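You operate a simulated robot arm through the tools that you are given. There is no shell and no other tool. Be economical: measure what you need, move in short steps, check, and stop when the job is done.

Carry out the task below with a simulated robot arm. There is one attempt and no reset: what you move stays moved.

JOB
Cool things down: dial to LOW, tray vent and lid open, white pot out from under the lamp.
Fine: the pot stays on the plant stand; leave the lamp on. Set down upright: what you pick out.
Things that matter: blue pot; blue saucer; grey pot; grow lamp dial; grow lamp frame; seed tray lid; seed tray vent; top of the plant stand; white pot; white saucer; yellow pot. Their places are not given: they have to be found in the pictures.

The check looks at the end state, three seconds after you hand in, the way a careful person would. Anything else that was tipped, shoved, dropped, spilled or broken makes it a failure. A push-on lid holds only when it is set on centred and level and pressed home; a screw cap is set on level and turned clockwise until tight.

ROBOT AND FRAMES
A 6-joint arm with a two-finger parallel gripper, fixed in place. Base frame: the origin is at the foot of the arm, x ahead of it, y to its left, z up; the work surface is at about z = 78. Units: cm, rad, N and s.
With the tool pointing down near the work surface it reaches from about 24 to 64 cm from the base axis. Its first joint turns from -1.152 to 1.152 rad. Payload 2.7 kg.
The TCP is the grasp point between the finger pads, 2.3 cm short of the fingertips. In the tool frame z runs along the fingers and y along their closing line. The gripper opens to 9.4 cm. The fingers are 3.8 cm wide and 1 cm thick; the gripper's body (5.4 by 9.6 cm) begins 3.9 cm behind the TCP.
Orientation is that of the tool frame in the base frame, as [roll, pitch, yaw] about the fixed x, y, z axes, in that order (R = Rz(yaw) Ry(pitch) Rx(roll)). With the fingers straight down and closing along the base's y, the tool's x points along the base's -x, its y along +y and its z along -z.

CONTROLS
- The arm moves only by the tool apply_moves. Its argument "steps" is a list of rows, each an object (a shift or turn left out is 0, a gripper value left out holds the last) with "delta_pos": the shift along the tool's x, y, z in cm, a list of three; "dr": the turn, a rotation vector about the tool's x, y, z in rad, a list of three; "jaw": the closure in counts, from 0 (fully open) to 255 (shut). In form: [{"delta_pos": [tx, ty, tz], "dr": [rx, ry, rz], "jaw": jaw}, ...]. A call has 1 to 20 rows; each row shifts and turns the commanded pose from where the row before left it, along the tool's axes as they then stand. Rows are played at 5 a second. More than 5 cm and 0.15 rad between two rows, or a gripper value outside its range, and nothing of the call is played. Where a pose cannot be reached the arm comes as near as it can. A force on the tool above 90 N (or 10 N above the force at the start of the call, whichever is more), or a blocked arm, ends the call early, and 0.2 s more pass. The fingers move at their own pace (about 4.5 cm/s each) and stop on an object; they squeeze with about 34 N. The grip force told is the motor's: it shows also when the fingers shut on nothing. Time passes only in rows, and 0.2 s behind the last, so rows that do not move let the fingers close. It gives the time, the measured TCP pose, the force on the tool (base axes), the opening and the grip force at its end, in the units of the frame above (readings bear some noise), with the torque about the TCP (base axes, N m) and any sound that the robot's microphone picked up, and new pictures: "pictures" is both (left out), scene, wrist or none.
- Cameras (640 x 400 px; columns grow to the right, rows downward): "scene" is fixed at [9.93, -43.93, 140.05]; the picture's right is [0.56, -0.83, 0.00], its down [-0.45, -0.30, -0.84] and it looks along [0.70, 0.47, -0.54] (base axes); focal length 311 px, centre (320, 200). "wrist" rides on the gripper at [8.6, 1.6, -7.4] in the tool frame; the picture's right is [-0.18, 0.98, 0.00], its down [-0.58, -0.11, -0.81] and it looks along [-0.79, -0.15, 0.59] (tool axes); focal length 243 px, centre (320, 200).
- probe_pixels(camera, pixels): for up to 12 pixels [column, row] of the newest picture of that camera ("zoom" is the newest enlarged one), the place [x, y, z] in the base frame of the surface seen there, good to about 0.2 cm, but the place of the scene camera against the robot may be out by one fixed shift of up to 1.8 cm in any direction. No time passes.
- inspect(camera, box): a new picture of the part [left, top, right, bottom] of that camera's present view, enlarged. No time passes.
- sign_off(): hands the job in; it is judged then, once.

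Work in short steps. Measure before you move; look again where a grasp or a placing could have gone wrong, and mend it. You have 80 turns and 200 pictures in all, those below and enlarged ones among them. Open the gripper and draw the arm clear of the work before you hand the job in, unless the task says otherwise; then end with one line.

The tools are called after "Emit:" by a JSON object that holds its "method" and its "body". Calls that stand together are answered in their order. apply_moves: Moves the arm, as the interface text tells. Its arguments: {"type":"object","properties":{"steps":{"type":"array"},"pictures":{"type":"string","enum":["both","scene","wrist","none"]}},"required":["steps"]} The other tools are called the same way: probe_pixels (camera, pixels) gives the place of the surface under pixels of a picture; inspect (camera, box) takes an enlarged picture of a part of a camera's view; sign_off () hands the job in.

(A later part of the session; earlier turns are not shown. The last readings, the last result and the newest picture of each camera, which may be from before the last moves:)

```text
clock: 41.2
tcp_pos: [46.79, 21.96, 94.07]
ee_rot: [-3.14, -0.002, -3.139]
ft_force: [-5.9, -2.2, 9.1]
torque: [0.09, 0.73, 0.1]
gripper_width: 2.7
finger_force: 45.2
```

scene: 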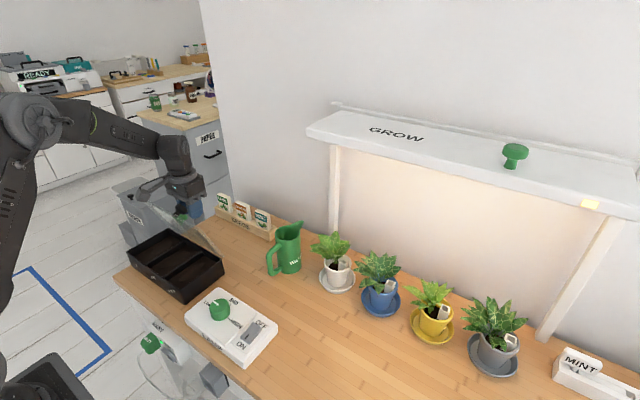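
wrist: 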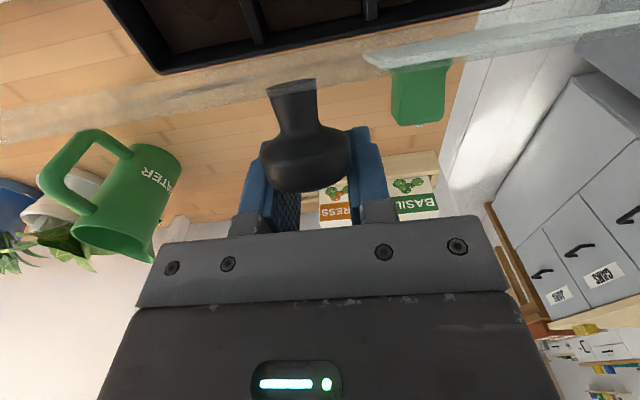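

The lid is near vertical. I'll go on to about 1.8 rad, tilting the tool along slightly, so it rests past upright.

Emit:
{"method": "apply_moves", "body": {"steps": [{"delta_pos": [-0.52, 0, 0.15], "dr": [0, 0.05, 0]}, {"delta_pos": [-0.53, 0, 0.12], "dr": [0, 0.05, 0]}, {"delta_pos": [-0.52, 0, 0.15], "dr": [0, 0.05, 0]}, {"delta_pos": [-0.52, 0, 0.12], "dr": [0, 0.05, 0]}, {"delta_pos": [-0.52, 0, 0.15], "dr": [0, 0.05, 0]}, {"delta_pos": [-0.53, 0, 0.12], "dr": [0, 0.05, 0]}, {}]}}

Emit:
{"method": "inspect", "body": {"camera": "scene", "box": [110, 180, 290, 310]}}

```text
clock: 42.8
tcp_pos: [49.88, 21.91, 92.91]
ee_rot: [3.141, -0.299, -3.14]
ft_force: [1.0, -0.4, 0.1]
torque: [0.02, 0.03, 0.02]
gripper_width: 0.03
finger_force: 42.0
```

scene: 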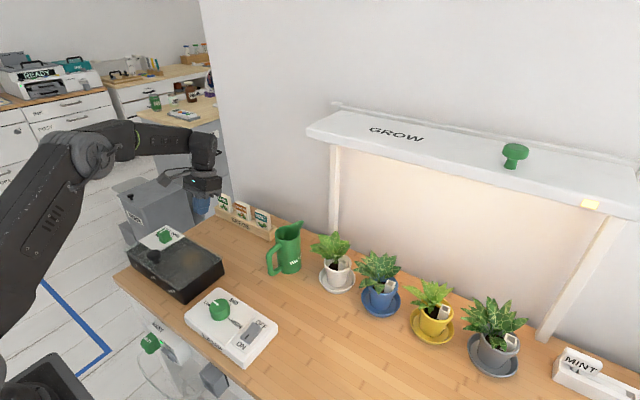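
wrist: 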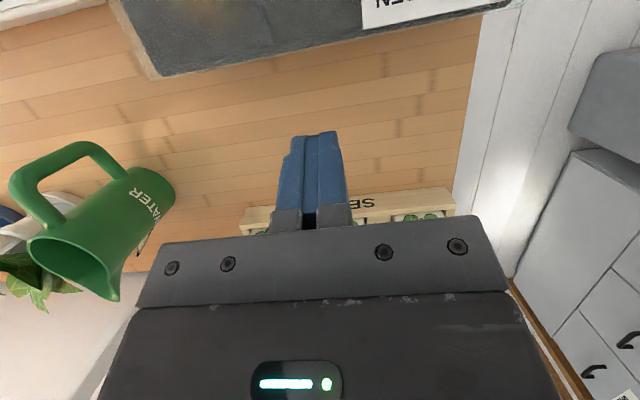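

```text
3.08 times, centred on (200, 245) of scene
```

zoom: 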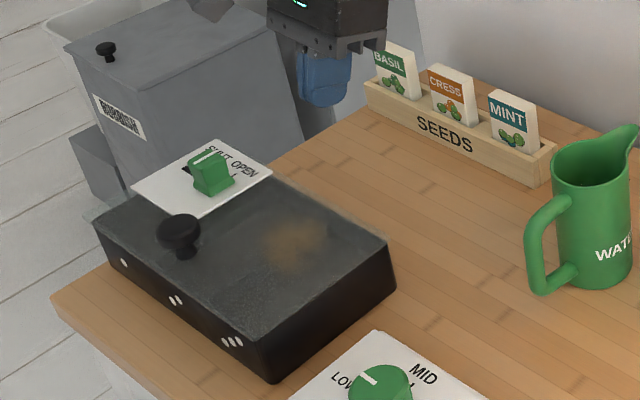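

The knob slipped out and the lid dropped back shut; nothing else appears disturbed. I'll level the tool, rise, return above the knob with the jaws part open, and re-measure.

Emit:
{"method": "apply_moves", "body": {"steps": [{"dr": [0, -0.15, 0]}, {"dr": [0, -0.15, 0]}, {"delta_pos": [0, 0, -4]}, {"delta_pos": [4.5, 0, 0]}, {"delta_pos": [4.5, 0, -1]}, {"delta_pos": [4.5, 0, -1]}, {"delta_pos": [4.5, 0, 0], "jaw": 92}, {"delta_pos": [4.5, -0.5, 0], "jaw": 92}, {}, {}]}}

Emit:
{"method": "inspect", "body": {"camera": "wrist", "box": [180, 0, 440, 170]}}

Emit:
{"method": "inspect", "body": {"camera": "scene", "box": [110, 180, 290, 310]}}

```text
clock: 45.0
tcp_pos: [27.39, 21.35, 99.01]
ee_rot: [3.141, 0.001, -3.14]
ft_force: [-0.3, 0.9, -0.8]
torque: [-0.02, 0.01, -0.04]
gripper_width: 6.0
finger_force: 0.0
```

scene: 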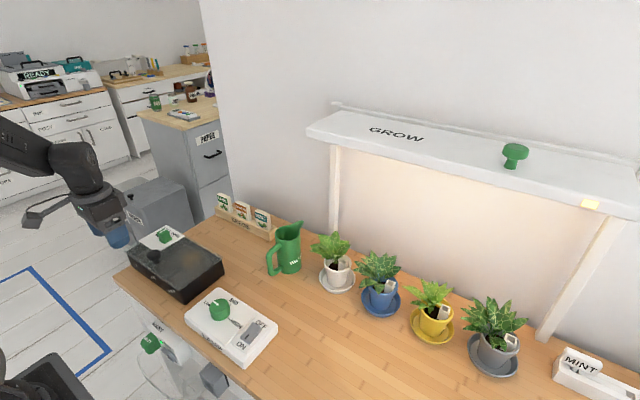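
wrist: 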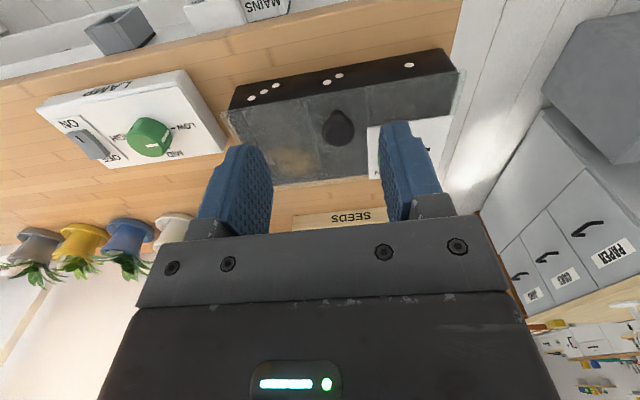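

```text
2.35 times, centred on (310, 85) of wrist
```

zoom: 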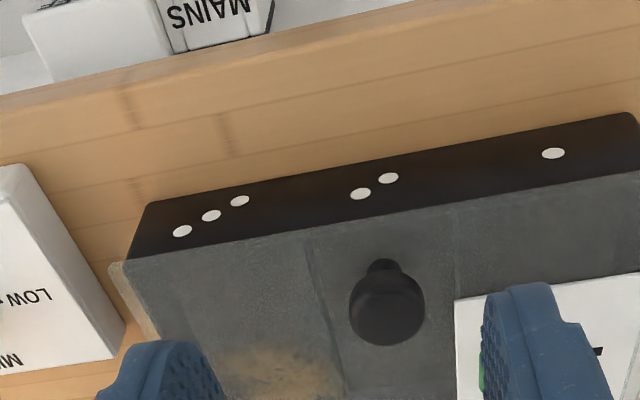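

```text
3.08 times, centred on (200, 245) of scene
```

zoom: 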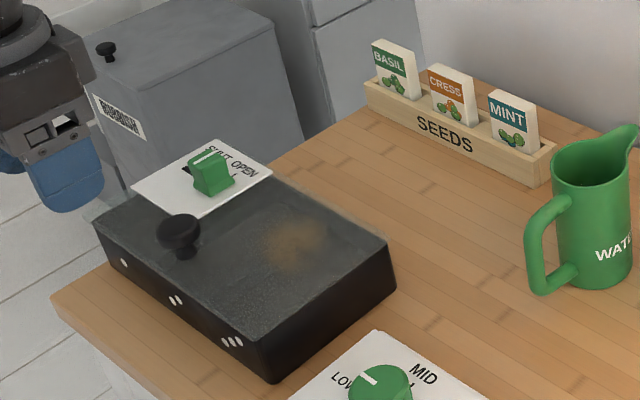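

The tray hasn't moved and the vent is still open. This time I'll grip with the tool tilted 0.5 rad forward, so the gripper can turn rigidly with the lid. I tilt and approach to 3 cm short first.

Emit:
{"method": "apply_moves", "body": {"steps": [{"dr": [0, -0.125, 0]}, {"dr": [0, -0.125, 0]}, {"dr": [0, -0.125, 0]}, {"dr": [0, -0.125, 0]}, {"delta_pos": [-0.2, 0.6, 3.5]}, {"delta_pos": [0, 0, 3.5]}, {"delta_pos": [0, 0, 2.5]}, {}, {}]}}

```text
clock: 47.0
tcp_pos: [32.08, 22.1, 90.94]
ee_rot: [-3.141, 0.499, -3.14]
ft_force: [0.4, 0.2, -0.2]
torque: [0.0, -0.02, 0.0]
gripper_width: 6.02
finger_force: 0.1
```

scene: 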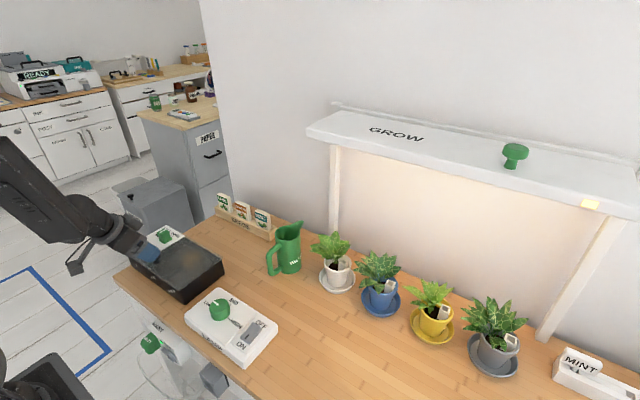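
wrist: 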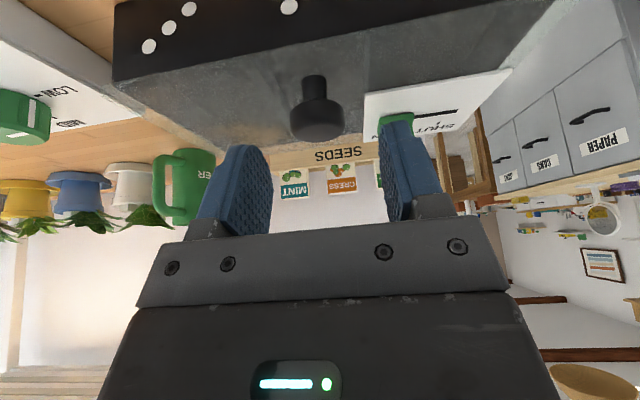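

Aligned. I'll go in the last 4.2 cm and grip.

Emit:
{"method": "apply_moves", "body": {"steps": [{"delta_pos": [0, -0.05, 2]}, {"delta_pos": [0.05, 0, 1.5]}, {"delta_pos": [0, 0, 0.73]}, {}, {"jaw": 255}, {"jaw": 255}, {"jaw": 255}, {"jaw": 255}, {}]}}

```text
clock: 49.0
tcp_pos: [34.15, 22.01, 87.14]
ee_rot: [3.137, 0.513, 3.139]
ft_force: [-5.5, -17.6, 51.5]
torque: [-0.31, -0.5, -0.17]
gripper_width: 3.16
finger_force: 45.1
```

scene: 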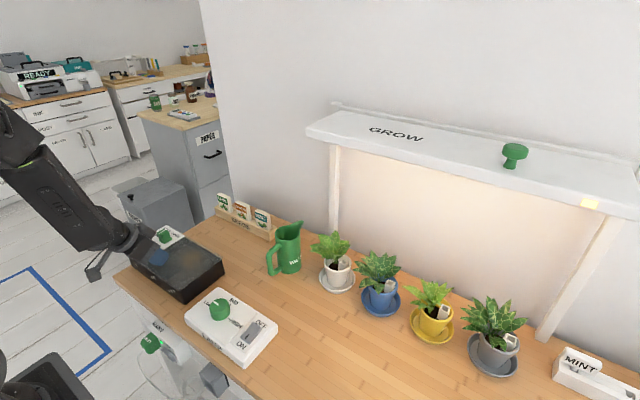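
wrist: 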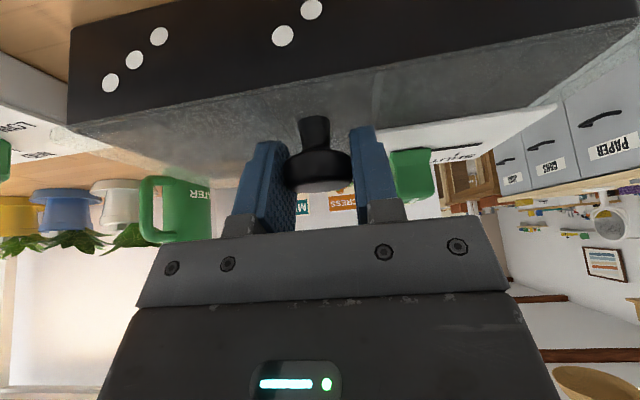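

Gripped, with the fingertips pressing a bit on the lid (51 N). I'll now turn tool and lid together about the hinge, first 0.5 rad.

Emit:
{"method": "apply_moves", "body": {"steps": [{"delta_pos": [-0.404, 0, -0.378], "dr": [0, 0.05, 0]}, {"delta_pos": [-0.404, 0, -0.378], "dr": [0, 0.05, 0]}, {"delta_pos": [-0.404, 0, -0.378], "dr": [0, 0.05, 0]}, {"delta_pos": [-0.404, 0, -0.378], "dr": [0, 0.05, 0]}, {"delta_pos": [-0.404, 0, -0.378], "dr": [0, 0.05, 0]}, {"delta_pos": [-0.404, 0, -0.378], "dr": [0, 0.05, 0]}, {"delta_pos": [-0.404, 0, -0.378], "dr": [0, 0.05, 0]}, {"delta_pos": [-0.404, 0, -0.378], "dr": [0, 0.05, 0]}, {"delta_pos": [-0.404, 0, -0.378], "dr": [0, 0.05, 0]}, {"delta_pos": [-0.404, 0, -0.378], "dr": [0, 0.05, 0]}, {}]}}

```text
clock: 51.4
tcp_pos: [36.86, 21.99, 91.72]
ee_rot: [3.141, 0.002, -3.139]
ft_force: [13.4, -17.7, -1.2]
torque: [-0.04, -1.01, 0.06]
gripper_width: 3.12
finger_force: 45.0
```

scene: 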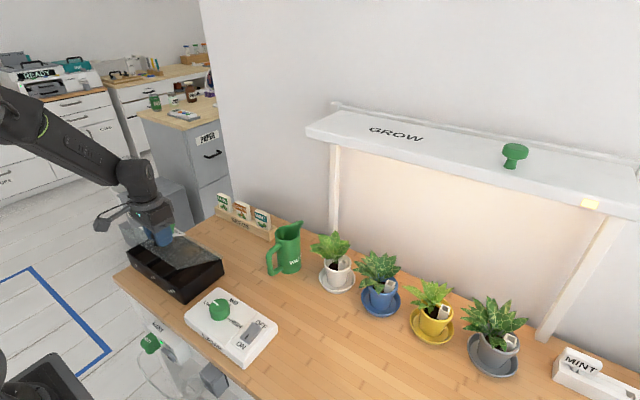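
wrist: 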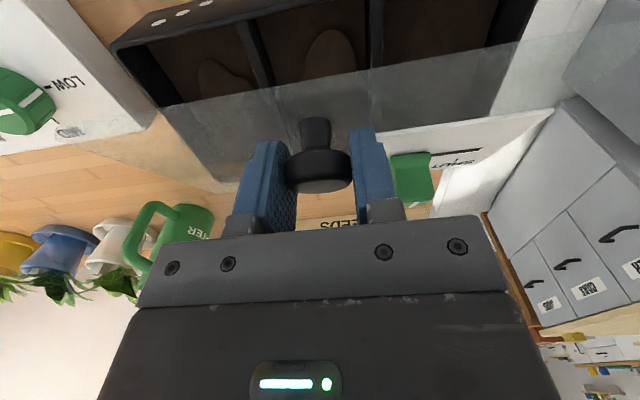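

The knob is still centred in the pads. Another 0.5 rad the same way.

Emit:
{"method": "apply_moves", "body": {"steps": [{"delta_pos": [-0.404, 0, -0.378], "dr": [0, 0.05, 0]}, {"delta_pos": [-0.404, 0, -0.378], "dr": [0, 0.05, 0]}, {"delta_pos": [-0.404, 0, -0.378], "dr": [0, 0.05, 0]}, {"delta_pos": [-0.404, 0, -0.378], "dr": [0, 0.05, 0]}, {"delta_pos": [-0.404, 0, -0.378], "dr": [0, 0.05, 0]}, {"delta_pos": [-0.404, 0, -0.378], "dr": [0, 0.05, 0]}, {"delta_pos": [-0.404, 0, -0.378], "dr": [0, 0.05, 0]}, {"delta_pos": [-0.404, 0, -0.378], "dr": [0, 0.05, 0]}, {"delta_pos": [-0.404, 0, -0.378], "dr": [0, 0.05, 0]}, {"delta_pos": [-0.404, 0, -0.378], "dr": [0, 0.05, 0]}, {}]}}

```text
clock: 53.8
tcp_pos: [41.57, 21.91, 94.48]
ee_rot: [3.14, -0.498, -3.141]
ft_force: [2.2, -9.4, 23.9]
torque: [-0.07, -1.15, 0.09]
gripper_width: 3.11
finger_force: 45.1
```

scene: 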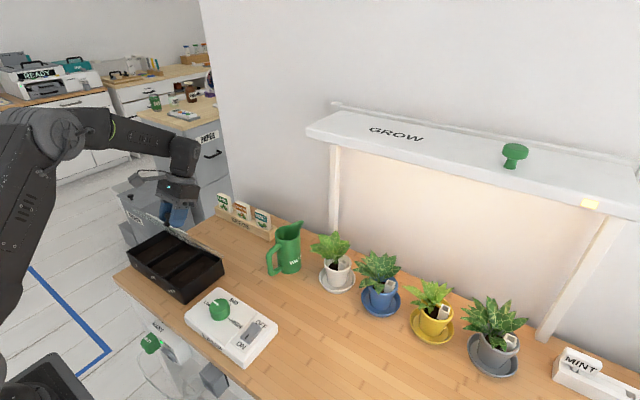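
wrist: 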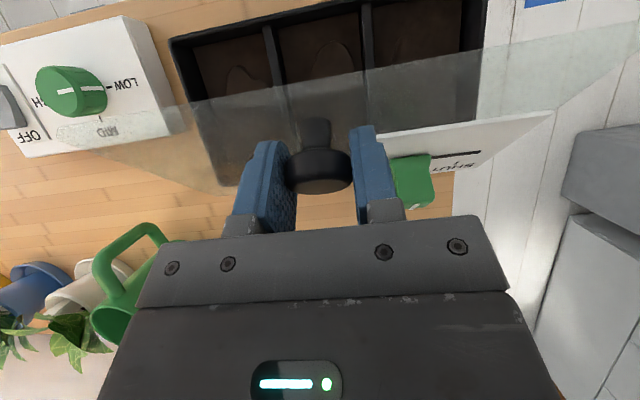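

Still firmly held and turning together (~57°). Another 0.4 rad.

Emit:
{"method": "apply_moves", "body": {"steps": [{"delta_pos": [-0.404, 0, -0.378], "dr": [0, 0.05, 0]}, {"delta_pos": [-0.404, 0, -0.378], "dr": [0, 0.05, 0]}, {"delta_pos": [-0.404, 0, -0.378], "dr": [0, 0.05, 0]}, {"delta_pos": [-0.404, 0, -0.378], "dr": [0, 0.05, 0]}, {"delta_pos": [-0.404, 0, -0.378], "dr": [0, 0.05, 0]}, {"delta_pos": [-0.404, 0, -0.378], "dr": [0, 0.05, 0]}, {"delta_pos": [-0.404, 0, -0.378], "dr": [0, 0.05, 0]}, {"delta_pos": [-0.404, 0, -0.378], "dr": [0, 0.05, 0]}, {}]}}

```text
clock: 55.8
tcp_pos: [43.15, 21.9, 94.23]
ee_rot: [3.12, -0.889, -3.122]
ft_force: [3.6, 51.0, 21.2]
torque: [-0.18, -0.81, -0.29]
gripper_width: 3.11
finger_force: 44.6
out of reach, approached as far as the arm can: row 7, 8
```

scene: 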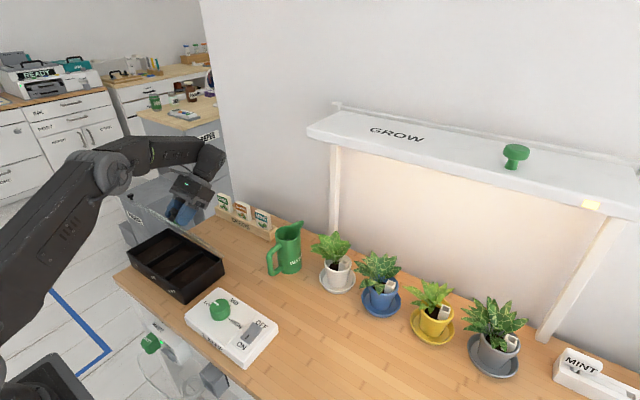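
wrist: 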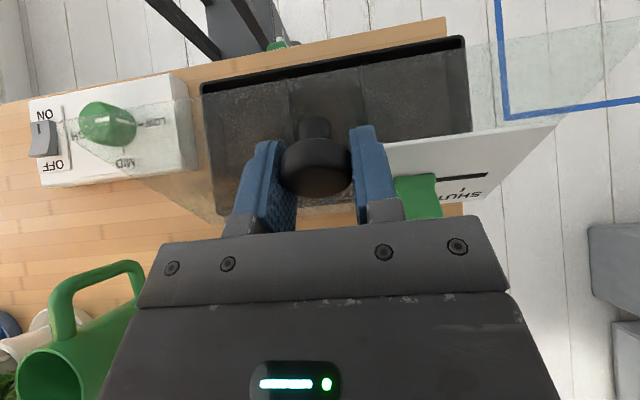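

The arm ran out of reach at 0.9 rad of tilt. I'll back the tilt off while letting the knob pivot, and see where the commanded pose stands.

Emit:
{"method": "apply_moves", "body": {"steps": [{"dr": [0, -0.08, 0]}, {"dr": [0, -0.08, 0]}, {"dr": [0, -0.08, 0]}, {}]}}

```text
clock: 56.8
tcp_pos: [42.94, 22.01, 93.85]
ee_rot: [3.126, -0.663, -3.129]
ft_force: [-13.0, 47.8, 3.6]
torque: [-0.17, 1.21, -0.51]
gripper_width: 3.07
finger_force: 45.5
```

scene: 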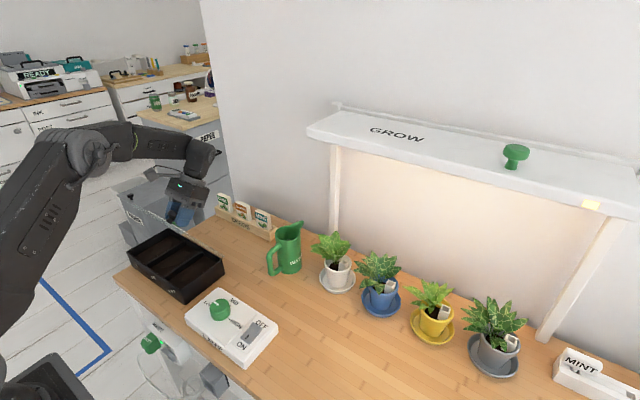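
wrist: 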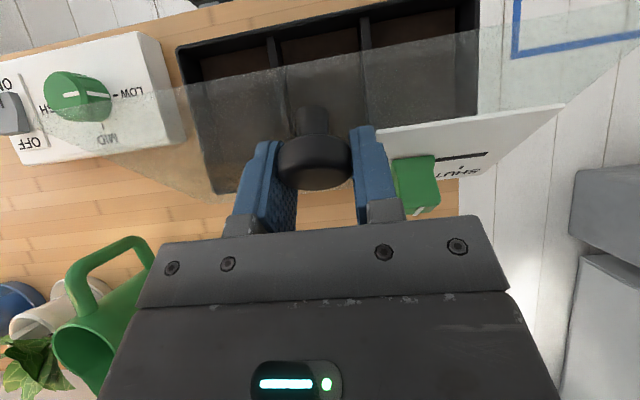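

The commanded pose was clipped to where the arm stands, and the lid is at about 64° with the knob still held. I'll carry on along the arc while reducing tilt gradually.

Emit:
{"method": "apply_moves", "body": {"steps": [{"delta_pos": [-0.341, 0.1, -0.417], "dr": [0, -0.025, 0]}, {"delta_pos": [-0.366, 0, -0.393], "dr": [0, -0.025, 0]}, {"delta_pos": [-0.395, 0, -0.361], "dr": [0, -0.025, 0]}, {"delta_pos": [-0.42, 0, -0.326], "dr": [0, -0.025, 0]}, {"delta_pos": [-0.465, 0, -0.256], "dr": [0, -0.025, 0]}, {}]}}

```text
clock: 58.2
tcp_pos: [45.82, 22.02, 94.37]
ee_rot: [3.13, -0.534, -3.132]
ft_force: [-11.1, 35.3, 18.5]
torque: [-0.11, 1.28, -0.51]
gripper_width: 3.12
finger_force: 45.3
```

scene: 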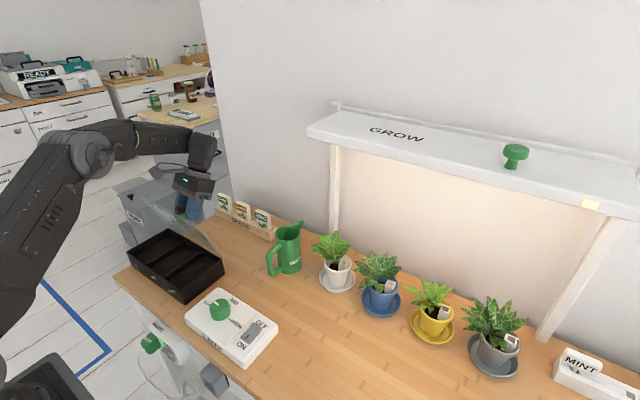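
wrist: 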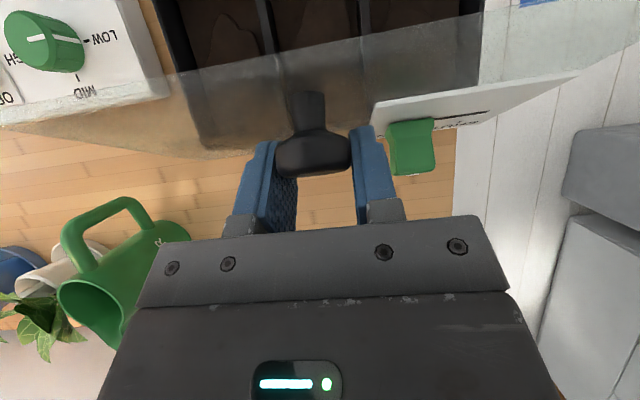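

Lid is at about 80°; the knob is creeping toward the fingertips, so I'll bias slightly inward and continue past vertical.

Emit:
{"method": "apply_moves", "body": {"steps": [{"delta_pos": [-0.53, 0.08, -0.14], "dr": [0, -0.025, 0]}, {"delta_pos": [-0.545, 0, -0.098], "dr": [0, -0.025, 0]}, {"delta_pos": [-0.55, 0, -0.064], "dr": [0, -0.025, 0]}, {}]}}

```text
clock: 59.2
tcp_pos: [47.43, 21.96, 93.84]
ee_rot: [3.13, -0.46, -3.135]
ft_force: [-2.8, 40.1, 14.3]
torque: [-0.34, 0.61, -0.66]
gripper_width: 2.76
finger_force: 45.2
```

scene: 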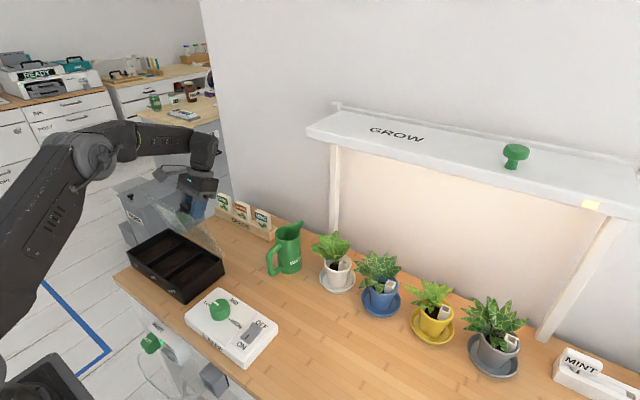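
wrist: 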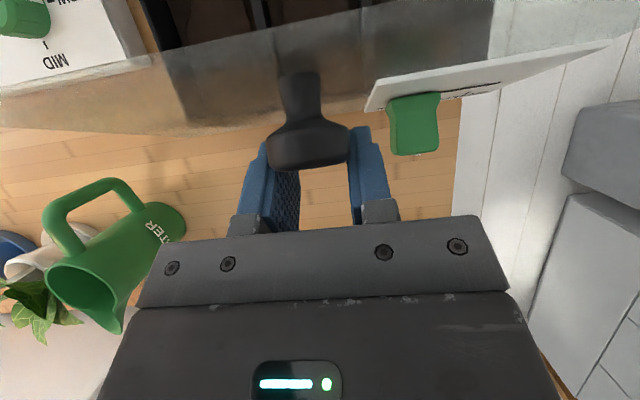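

The lid has stopped near 80° while the pads slide off the knob's face, so 80° looks like its stop. I'll open the jaws fully here without moving and see whether it stays.

Emit:
{"method": "apply_moves", "body": {"steps": [{"jaw": 170}, {"jaw": 150}, {"jaw": 92}, {}, {}]}}

```text
clock: 60.4
tcp_pos: [47.63, 21.36, 93.78]
ee_rot: [3.14, -0.457, -3.141]
ft_force: [0.0, 0.0, -0.2]
torque: [0.01, 0.04, -0.01]
gripper_width: 6.02
finger_force: 0.1
```

scene: 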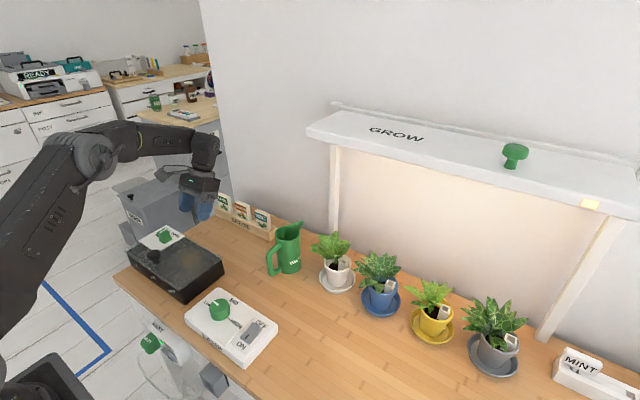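
wrist: 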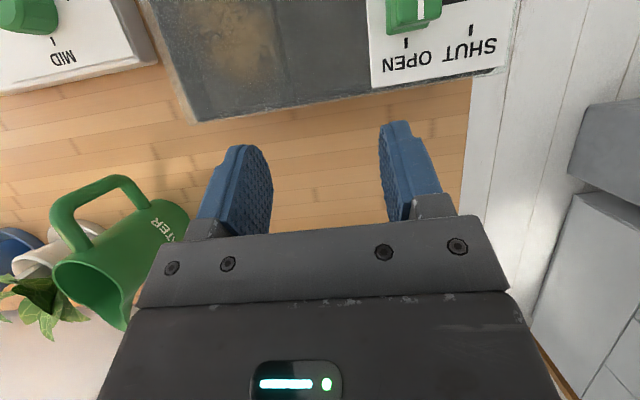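

It fell shut, so the lid is free-swinging and must pass vertical. I'll regrip as before and this time probe the knob and lid during the swing to follow the true arc.

Emit:
{"method": "apply_moves", "body": {"steps": [{"dr": [0, -0.137, 0]}, {"dr": [0, -0.137, 0]}, {"dr": [0, -0.137, 0]}, {"dr": [0, -0.137, 0]}, {"dr": [0, -0.137, 0]}, {"dr": [0, -0.137, 0]}, {"dr": [0, -0.135, 0]}, {"delta_pos": [0, 0, -4]}, {"delta_pos": [0, 0, -4]}, {"delta_pos": [3.75, 0, 0]}, {"delta_pos": [3.75, 0.6, 0]}, {"delta_pos": [3.75, 0, 0]}, {"delta_pos": [3.75, 0, 0]}, {"delta_pos": [0, 0, 3.05]}, {}, {}]}}

```text
clock: 63.8
tcp_pos: [31.85, 22.29, 90.96]
ee_rot: [-3.14, 0.5, -3.139]
ft_force: [-0.4, -0.3, 0.7]
torque: [0.02, 0.0, 0.0]
gripper_width: 6.0
finger_force: 0.0
```

scene: 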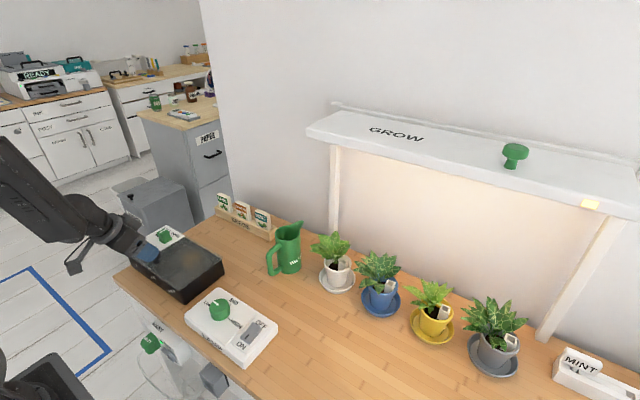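
wrist: 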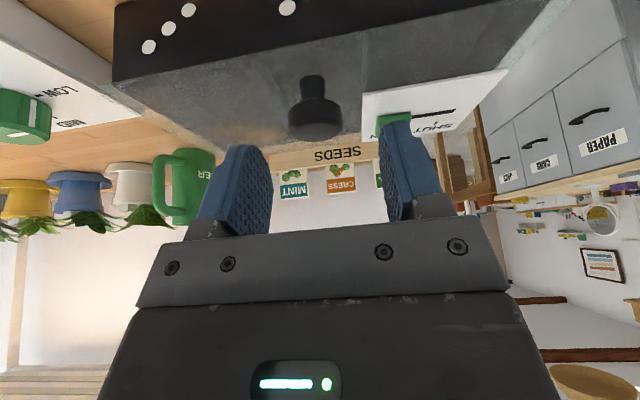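

Same picture as before, so nothing has shifted. I'll go in and grip again, 0.25 cm toward -y.

Emit:
{"method": "apply_moves", "body": {"steps": [{"delta_pos": [-0.18, -0.25, 2]}, {"delta_pos": [0, 0, 1.5]}, {"delta_pos": [0, 0, 0.68]}, {}, {"jaw": 255}, {"jaw": 255}, {"jaw": 255}, {"jaw": 255}, {}], "pictures": "wrist"}}

```text
clock: 65.8
tcp_pos: [34.17, 21.93, 87.39]
ee_rot: [3.141, 0.5, -3.14]
ft_force: [2.4, 4.7, -1.1]
torque: [0.05, 0.1, -0.04]
gripper_width: 3.14
finger_force: 45.0
```

wrist: 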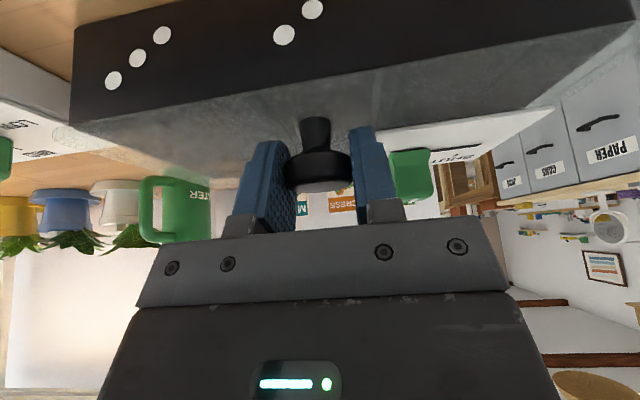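

Clean grip with low forces. I'll swing 1.0 rad rigidly, then probe knob and plate.

Emit:
{"method": "apply_moves", "body": {"steps": [{"delta_pos": [-0.404, 0, -0.378], "dr": [0, 0.05, 0]}, {"delta_pos": [-0.404, 0, -0.378], "dr": [0, 0.05, 0]}, {"delta_pos": [-0.404, 0, -0.378], "dr": [0, 0.05, 0]}, {"delta_pos": [-0.404, 0, -0.378], "dr": [0, 0.05, 0]}, {"delta_pos": [-0.404, 0, -0.378], "dr": [0, 0.05, 0]}, {"delta_pos": [-0.404, 0, -0.378], "dr": [0, 0.05, 0]}, {"delta_pos": [-0.404, 0, -0.378], "dr": [0, 0.05, 0]}, {"delta_pos": [-0.404, 0, -0.378], "dr": [0, 0.05, 0]}, {"delta_pos": [-0.404, 0, -0.378], "dr": [0, 0.05, 0]}, {"delta_pos": [-0.404, 0, -0.378], "dr": [0, 0.05, 0]}, {"delta_pos": [-0.404, 0, -0.378], "dr": [0, 0.05, 0]}, {"delta_pos": [-0.404, 0, -0.378], "dr": [0, 0.05, 0]}, {"delta_pos": [-0.404, 0, -0.378], "dr": [0, 0.05, 0]}, {"delta_pos": [-0.404, 0, -0.378], "dr": [0, 0.05, 0]}, {"delta_pos": [-0.404, 0, -0.378], "dr": [0, 0.05, 0]}, {"delta_pos": [-0.404, 0, -0.378], "dr": [0, 0.05, 0]}, {"delta_pos": [-0.404, 0, -0.378], "dr": [0, 0.05, 0]}, {"delta_pos": [-0.404, 0, -0.378], "dr": [0, 0.05, 0]}, {"delta_pos": [-0.404, 0, -0.378], "dr": [0, 0.05, 0]}, {}]}}

Emit:
{"method": "inspect", "body": {"camera": "scene", "box": [100, 160, 260, 310]}}

Emit:
{"method": "probe_pixels", "body": {"camera": "wrist", "pixels": [[320, 165], [320, 187], [320, 132], [400, 150], [450, 145], [530, 120], [410, 190], [420, 160], [300, 175], [340, 175]]}}

```text
clock: 70.0
tcp_pos: [41.24, 21.9, 94.47]
ee_rot: [-3.135, -0.388, 3.132]
ft_force: [13.3, 44.8, -25.0]
torque: [-0.05, -0.57, -0.51]
gripper_width: 3.14
finger_force: 44.7
out of reach, approached as far as the arm can: row 4, 5
```

scene: 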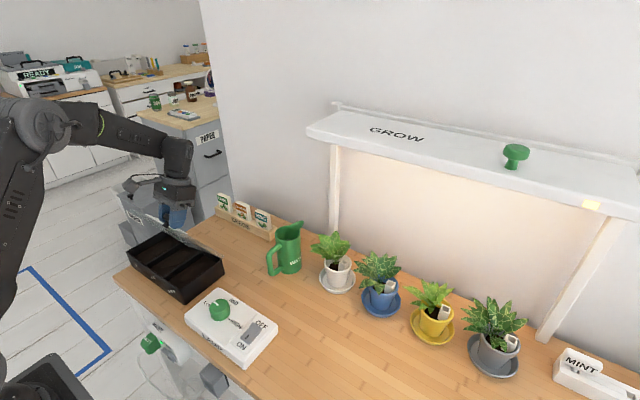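
wrist: 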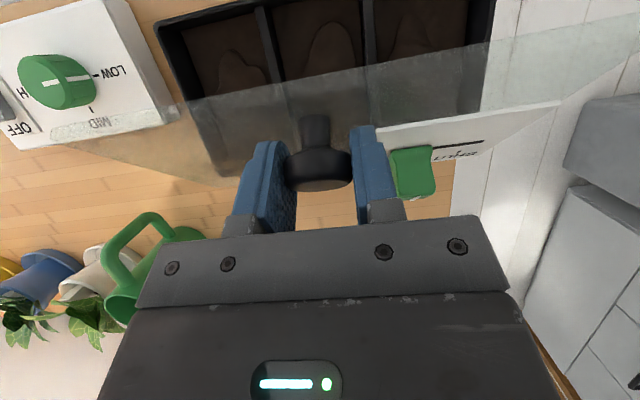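

```text
2.67 times, centred on (180, 235) of scene
```

zoom: 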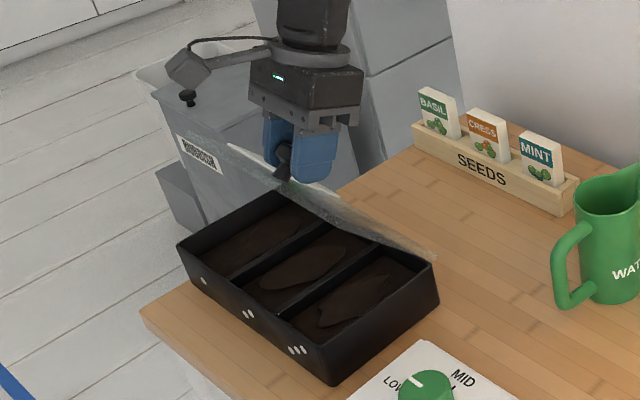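

```text
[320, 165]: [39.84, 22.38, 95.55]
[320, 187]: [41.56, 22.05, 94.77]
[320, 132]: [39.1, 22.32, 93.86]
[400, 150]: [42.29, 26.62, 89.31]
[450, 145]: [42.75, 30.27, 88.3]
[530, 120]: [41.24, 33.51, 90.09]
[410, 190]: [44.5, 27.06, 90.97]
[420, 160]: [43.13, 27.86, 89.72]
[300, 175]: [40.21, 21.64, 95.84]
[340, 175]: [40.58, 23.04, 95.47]
```

Probes of the plate and knob put the lid at ~51° and show the hinge is further back, near (45.0, 83.6). My earlier arc was cutting inward. I'll follow the corrected, wider arc.

Emit:
{"method": "apply_moves", "body": {"steps": [{"delta_pos": [-0.44, 0.15, -0.37]}, {"delta_pos": [-0.458, 0, -0.347]}, {"delta_pos": [-0.476, 0, -0.324]}, {"delta_pos": [-0.491, 0, -0.3]}, {"delta_pos": [-0.505, 0, -0.275]}, {"delta_pos": [-0.518, 0, -0.249]}, {}], "pictures": "wrist"}}

Emit:
{"method": "inspect", "body": {"camera": "wrist", "box": [240, 60, 560, 240]}}

```text
clock: 71.6
tcp_pos: [44.4, 22.02, 95.36]
ee_rot: [-3.131, -0.397, 3.13]
ft_force: [-12.8, 21.3, 12.4]
torque: [0.11, 1.34, -0.19]
gripper_width: 3.11
finger_force: 45.0
```

wrist: 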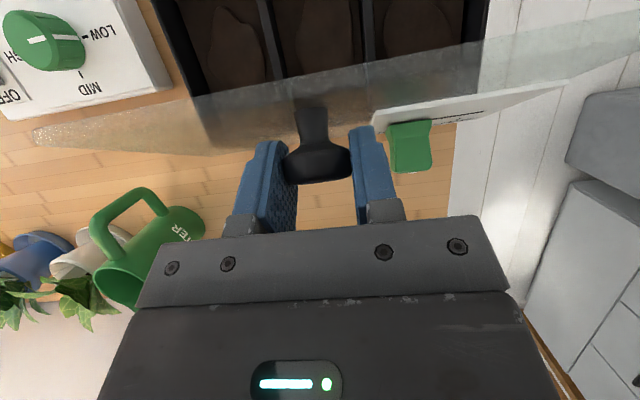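

```text
2.00 times, centred on (400, 150) of wrist
```

zoom: 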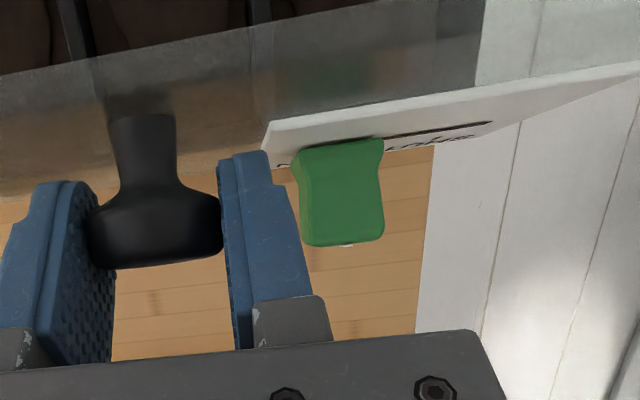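

The knob is held but sits a little high in the pads. I'll probe its head, stem and the plate for the true position.

Emit:
{"method": "probe_pixels", "body": {"camera": "wrist", "pixels": [[318, 178], [318, 160], [314, 150], [312, 125], [312, 110], [376, 121], [480, 100], [560, 88], [410, 160], [412, 182], [345, 165], [295, 165]]}}

```text
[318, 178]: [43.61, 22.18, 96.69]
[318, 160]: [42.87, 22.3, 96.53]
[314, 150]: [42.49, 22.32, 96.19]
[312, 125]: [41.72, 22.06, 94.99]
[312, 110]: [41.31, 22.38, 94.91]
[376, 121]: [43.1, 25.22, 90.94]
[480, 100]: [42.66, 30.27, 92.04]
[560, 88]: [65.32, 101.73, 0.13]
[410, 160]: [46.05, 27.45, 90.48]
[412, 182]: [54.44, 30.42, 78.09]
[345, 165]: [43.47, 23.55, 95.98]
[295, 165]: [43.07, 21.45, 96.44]
```

The measured knob and plate fit the new arc (lid ≈68°). I continue for 7 more steps toward 88°.

Emit:
{"method": "apply_moves", "body": {"steps": [{"delta_pos": [-0.53, 0.05, -0.223]}, {"delta_pos": [-0.54, 0, -0.196]}, {"delta_pos": [-0.55, 0, -0.17]}, {"delta_pos": [-0.557, 0, -0.141]}, {"delta_pos": [-0.56, 0, -0.11]}, {}], "pictures": "wrist"}}

Emit:
{"method": "probe_pixels", "body": {"camera": "wrist", "pixels": [[318, 178], [318, 160], [314, 150], [312, 135], [310, 120], [310, 105], [308, 95], [380, 110], [440, 100], [410, 150], [410, 130], [335, 155]]}}

```text
clock: 73.0
tcp_pos: [47.4, 21.99, 94.96]
ee_rot: [-3.134, -0.393, 3.132]
ft_force: [-4.4, 27.0, 19.9]
torque: [0.1, 0.9, -0.41]
gripper_width: 3.09
finger_force: 44.7
```

wrist: 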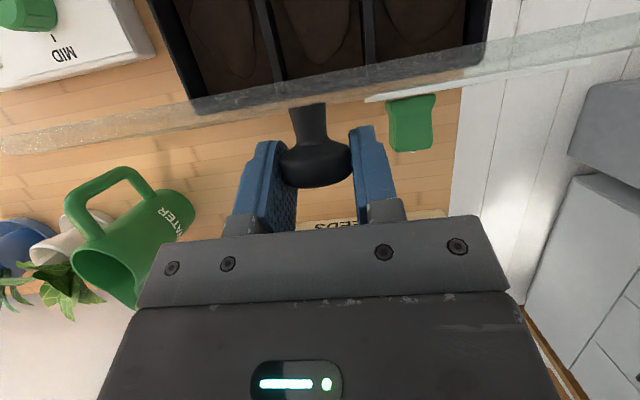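

```text
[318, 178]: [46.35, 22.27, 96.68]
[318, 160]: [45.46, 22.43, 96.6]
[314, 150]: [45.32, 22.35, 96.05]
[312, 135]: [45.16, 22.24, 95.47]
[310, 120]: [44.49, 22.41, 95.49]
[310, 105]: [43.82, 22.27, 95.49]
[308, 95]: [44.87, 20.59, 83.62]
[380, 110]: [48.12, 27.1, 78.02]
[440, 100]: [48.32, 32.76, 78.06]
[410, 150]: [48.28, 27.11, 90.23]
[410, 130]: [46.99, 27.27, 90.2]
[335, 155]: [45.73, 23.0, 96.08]
```

The stem and slider now appear horizontal, so the lid is almost vertical, with the knob lagging slightly in the pads. I'll turn the tool together with the lid again so friction helps, three steps.

Emit:
{"method": "apply_moves", "body": {"steps": [{"delta_pos": [-0.567, 0.05, -0.091], "dr": [0, 0.05, 0]}, {"delta_pos": [-0.567, 0, -0.091], "dr": [0, 0.05, 0]}, {"delta_pos": [-0.567, 0, -0.091], "dr": [0, 0.05, 0]}, {}], "pictures": "both"}}

Emit:
{"method": "probe_pixels", "body": {"camera": "wrist", "pixels": [[318, 178], [318, 160], [314, 150], [312, 135], [310, 120], [310, 105], [410, 150], [410, 130]]}}

```text
clock: 74.0
tcp_pos: [49.07, 22.0, 94.49]
ee_rot: [-3.128, -0.544, 3.13]
ft_force: [3.0, 28.5, 12.8]
torque: [-0.14, 0.22, -0.34]
gripper_width: 3.13
finger_force: 45.0
```

scene: 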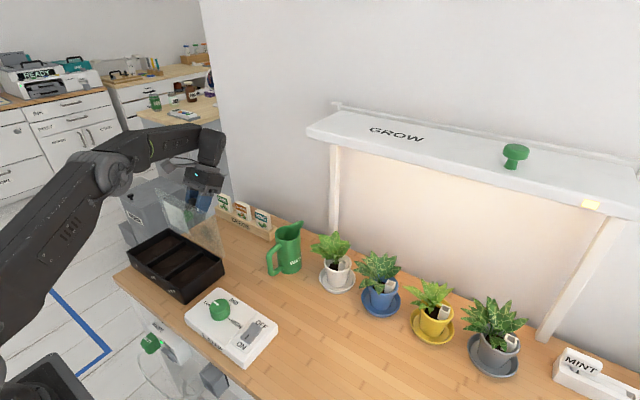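
wrist: 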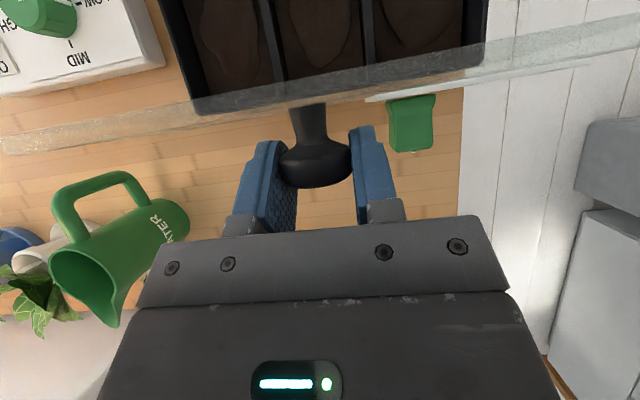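

```text
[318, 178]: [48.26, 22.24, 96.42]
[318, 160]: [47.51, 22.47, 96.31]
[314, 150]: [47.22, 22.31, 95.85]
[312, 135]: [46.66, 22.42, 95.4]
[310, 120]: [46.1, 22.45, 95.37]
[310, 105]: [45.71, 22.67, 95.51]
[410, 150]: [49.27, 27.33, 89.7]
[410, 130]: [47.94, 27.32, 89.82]
```

The lid moved rigidly with the tool; the slider's axis now tips slightly downward, so it's just past vertical. Four more steps.

Emit:
{"method": "apply_moves", "body": {"steps": [{"delta_pos": [-0.567, 0.05, -0.091], "dr": [0, 0.05, 0]}, {"delta_pos": [-0.567, 0, -0.091], "dr": [0, 0.05, 0]}, {"delta_pos": [-0.567, 0, -0.091], "dr": [0, 0.05, 0]}, {}], "pictures": "both"}}

Emit:
{"method": "inspect", "body": {"camera": "scene", "box": [100, 160, 260, 310]}}

Emit:
{"method": "probe_pixels", "body": {"camera": "wrist", "pixels": [[318, 178], [318, 160], [314, 150], [312, 135], [310, 120], [310, 105], [410, 150], [410, 130]]}}

```text
clock: 75.0
tcp_pos: [48.67, 21.96, 93.78]
ee_rot: [3.141, -0.678, 3.141]
ft_force: [14.2, 53.7, 28.7]
torque: [-0.24, -0.31, -0.73]
gripper_width: 3.14
finger_force: 44.7
out of reach, approached as far as the arm can: row 2, 3
```

scene: 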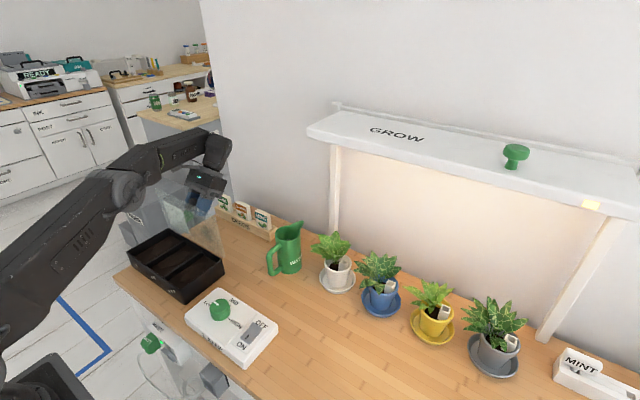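
wrist: 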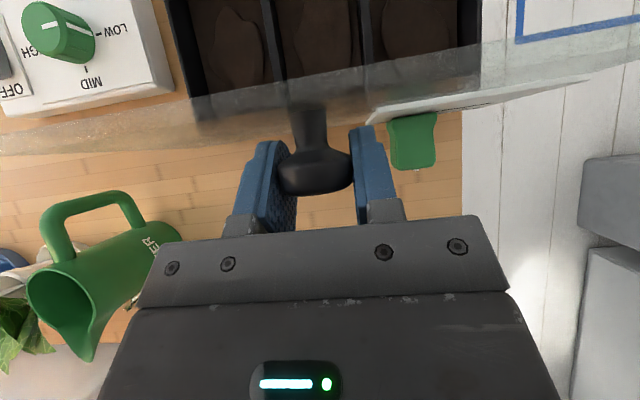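

```text
2.67 times, centred on (180, 235) of scene
```

zoom: 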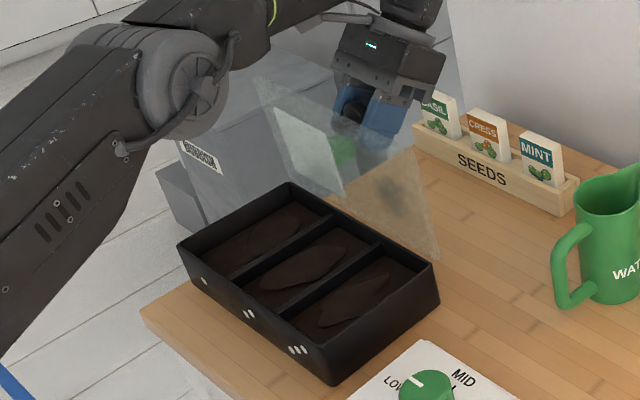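

```text
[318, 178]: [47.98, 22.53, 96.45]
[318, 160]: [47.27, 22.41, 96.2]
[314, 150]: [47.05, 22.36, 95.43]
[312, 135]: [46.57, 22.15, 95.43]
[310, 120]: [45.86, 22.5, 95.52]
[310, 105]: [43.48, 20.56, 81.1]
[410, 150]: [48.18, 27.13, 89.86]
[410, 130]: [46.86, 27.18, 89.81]
```

Clipped by reach again, at about 92°. I'll reduce tilt a little and keep pushing the knob in +x.

Emit:
{"method": "apply_moves", "body": {"steps": [{"delta_pos": [0, 0.1, 0], "dr": [0, -0.06, 0]}, {"dr": [0, -0.06, 0]}, {"delta_pos": [-0.397, 0.05, -0.308], "dr": [0, -0.035, 0]}, {"delta_pos": [-0.4325, 0, -0.25], "dr": [0, -0.035, 0]}, {"delta_pos": [-0.4645, 0, -0.191], "dr": [0, -0.035, 0]}, {"delta_pos": [-0.493, 0, -0.13], "dr": [0, -0.035, 0]}, {"delta_pos": [-0.505, 0, -0.094], "dr": [0, -0.035, 0]}, {}]}}

Emit:
{"method": "probe_pixels", "body": {"camera": "wrist", "pixels": [[318, 178], [318, 160], [314, 150], [312, 135], [310, 120], [410, 145], [410, 130], [410, 115]]}}

```text
clock: 76.8
tcp_pos: [50.8, 21.93, 92.8]
ee_rot: [-3.135, -0.404, 3.138]
ft_force: [-11.6, 37.4, -9.3]
torque: [-0.5, 0.5, -0.54]
gripper_width: 3.01
finger_force: 45.5
```

scene: 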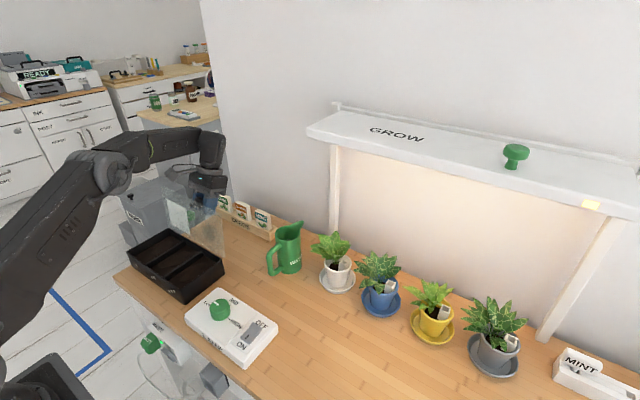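
wrist: 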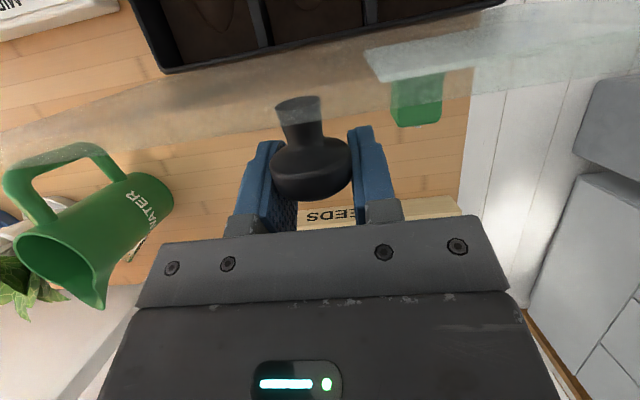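

```text
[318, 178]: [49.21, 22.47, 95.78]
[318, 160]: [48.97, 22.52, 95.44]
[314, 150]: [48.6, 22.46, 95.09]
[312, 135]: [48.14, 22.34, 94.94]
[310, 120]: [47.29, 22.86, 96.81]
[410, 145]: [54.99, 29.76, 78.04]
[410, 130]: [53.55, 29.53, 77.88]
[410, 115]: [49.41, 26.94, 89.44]
```

Through the glass the lid's top edge is at x≈47.3, so the lid leans back about 100°, past vertical. I'll open the jaws here and see whether it stays.

Emit:
{"method": "apply_moves", "body": {"steps": [{"jaw": 60}, {"jaw": 60}, {"jaw": 60}, {"jaw": 60}]}}

Emit:
{"method": "inspect", "body": {"camera": "scene", "box": [100, 160, 260, 310]}}

```text
clock: 77.8
tcp_pos: [51.37, 21.28, 93.01]
ee_rot: [-3.127, -0.399, 3.128]
ft_force: [0.0, -0.3, 0.7]
torque: [-0.04, 0.0, 0.01]
gripper_width: 7.18
finger_force: 0.0
```

scene: 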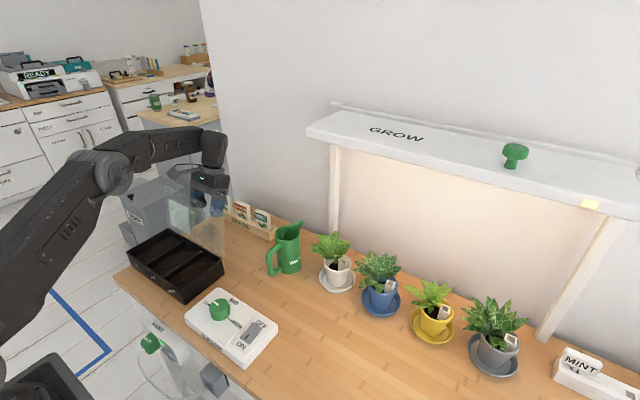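
wrist: 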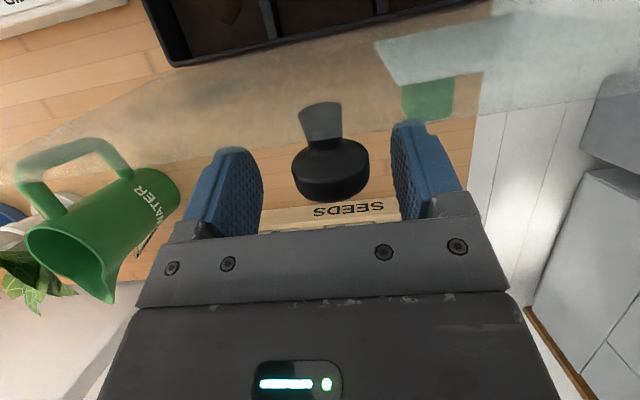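

```text
2.67 times, centred on (180, 235) of scene
```

zoom: 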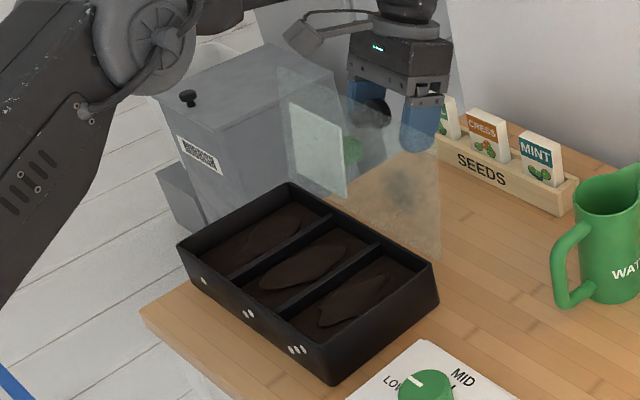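

The lid stays open, leaning back. I'll withdraw along the tool axis upward and straighten the tool well above it.

Emit:
{"method": "apply_moves", "body": {"steps": [{"delta_pos": [0, 0, -2]}, {"delta_pos": [0, 0, -4]}, {"delta_pos": [0, 0, -4]}, {"delta_pos": [0, 0, -4]}, {"dr": [0, -0.1, 0]}, {"dr": [0, -0.1, 0]}, {"dr": [0, -0.1, 0]}, {"dr": [0, -0.1, 0]}, {}]}}

```text
clock: 79.8
tcp_pos: [52.86, 20.0, 103.06]
ee_rot: [-3.127, 0.005, 3.133]
ft_force: [0.5, 0.9, -0.2]
torque: [-0.01, -0.01, 0.0]
gripper_width: 7.17
finger_force: 0.1
out of reach, approached as far as the arm can: row 3, 4
```

scene: 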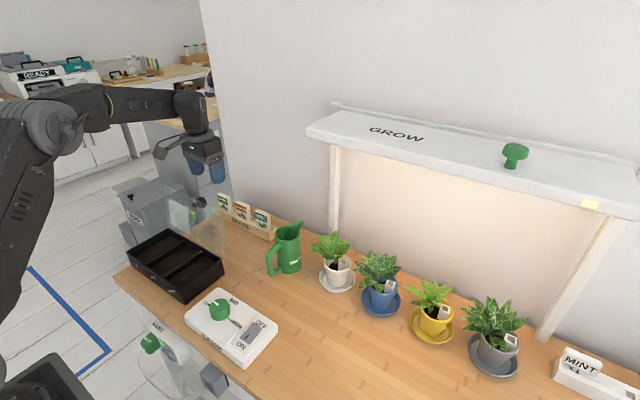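
wrist: 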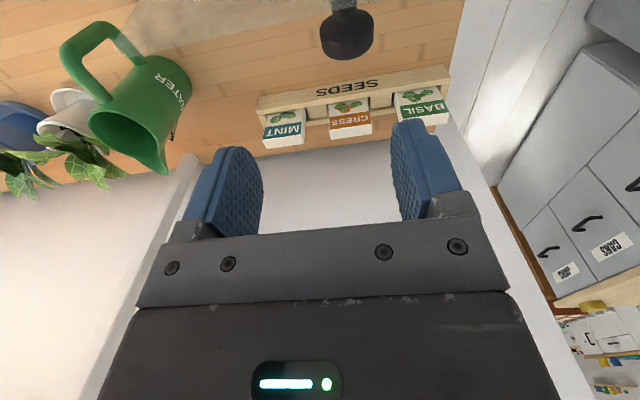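

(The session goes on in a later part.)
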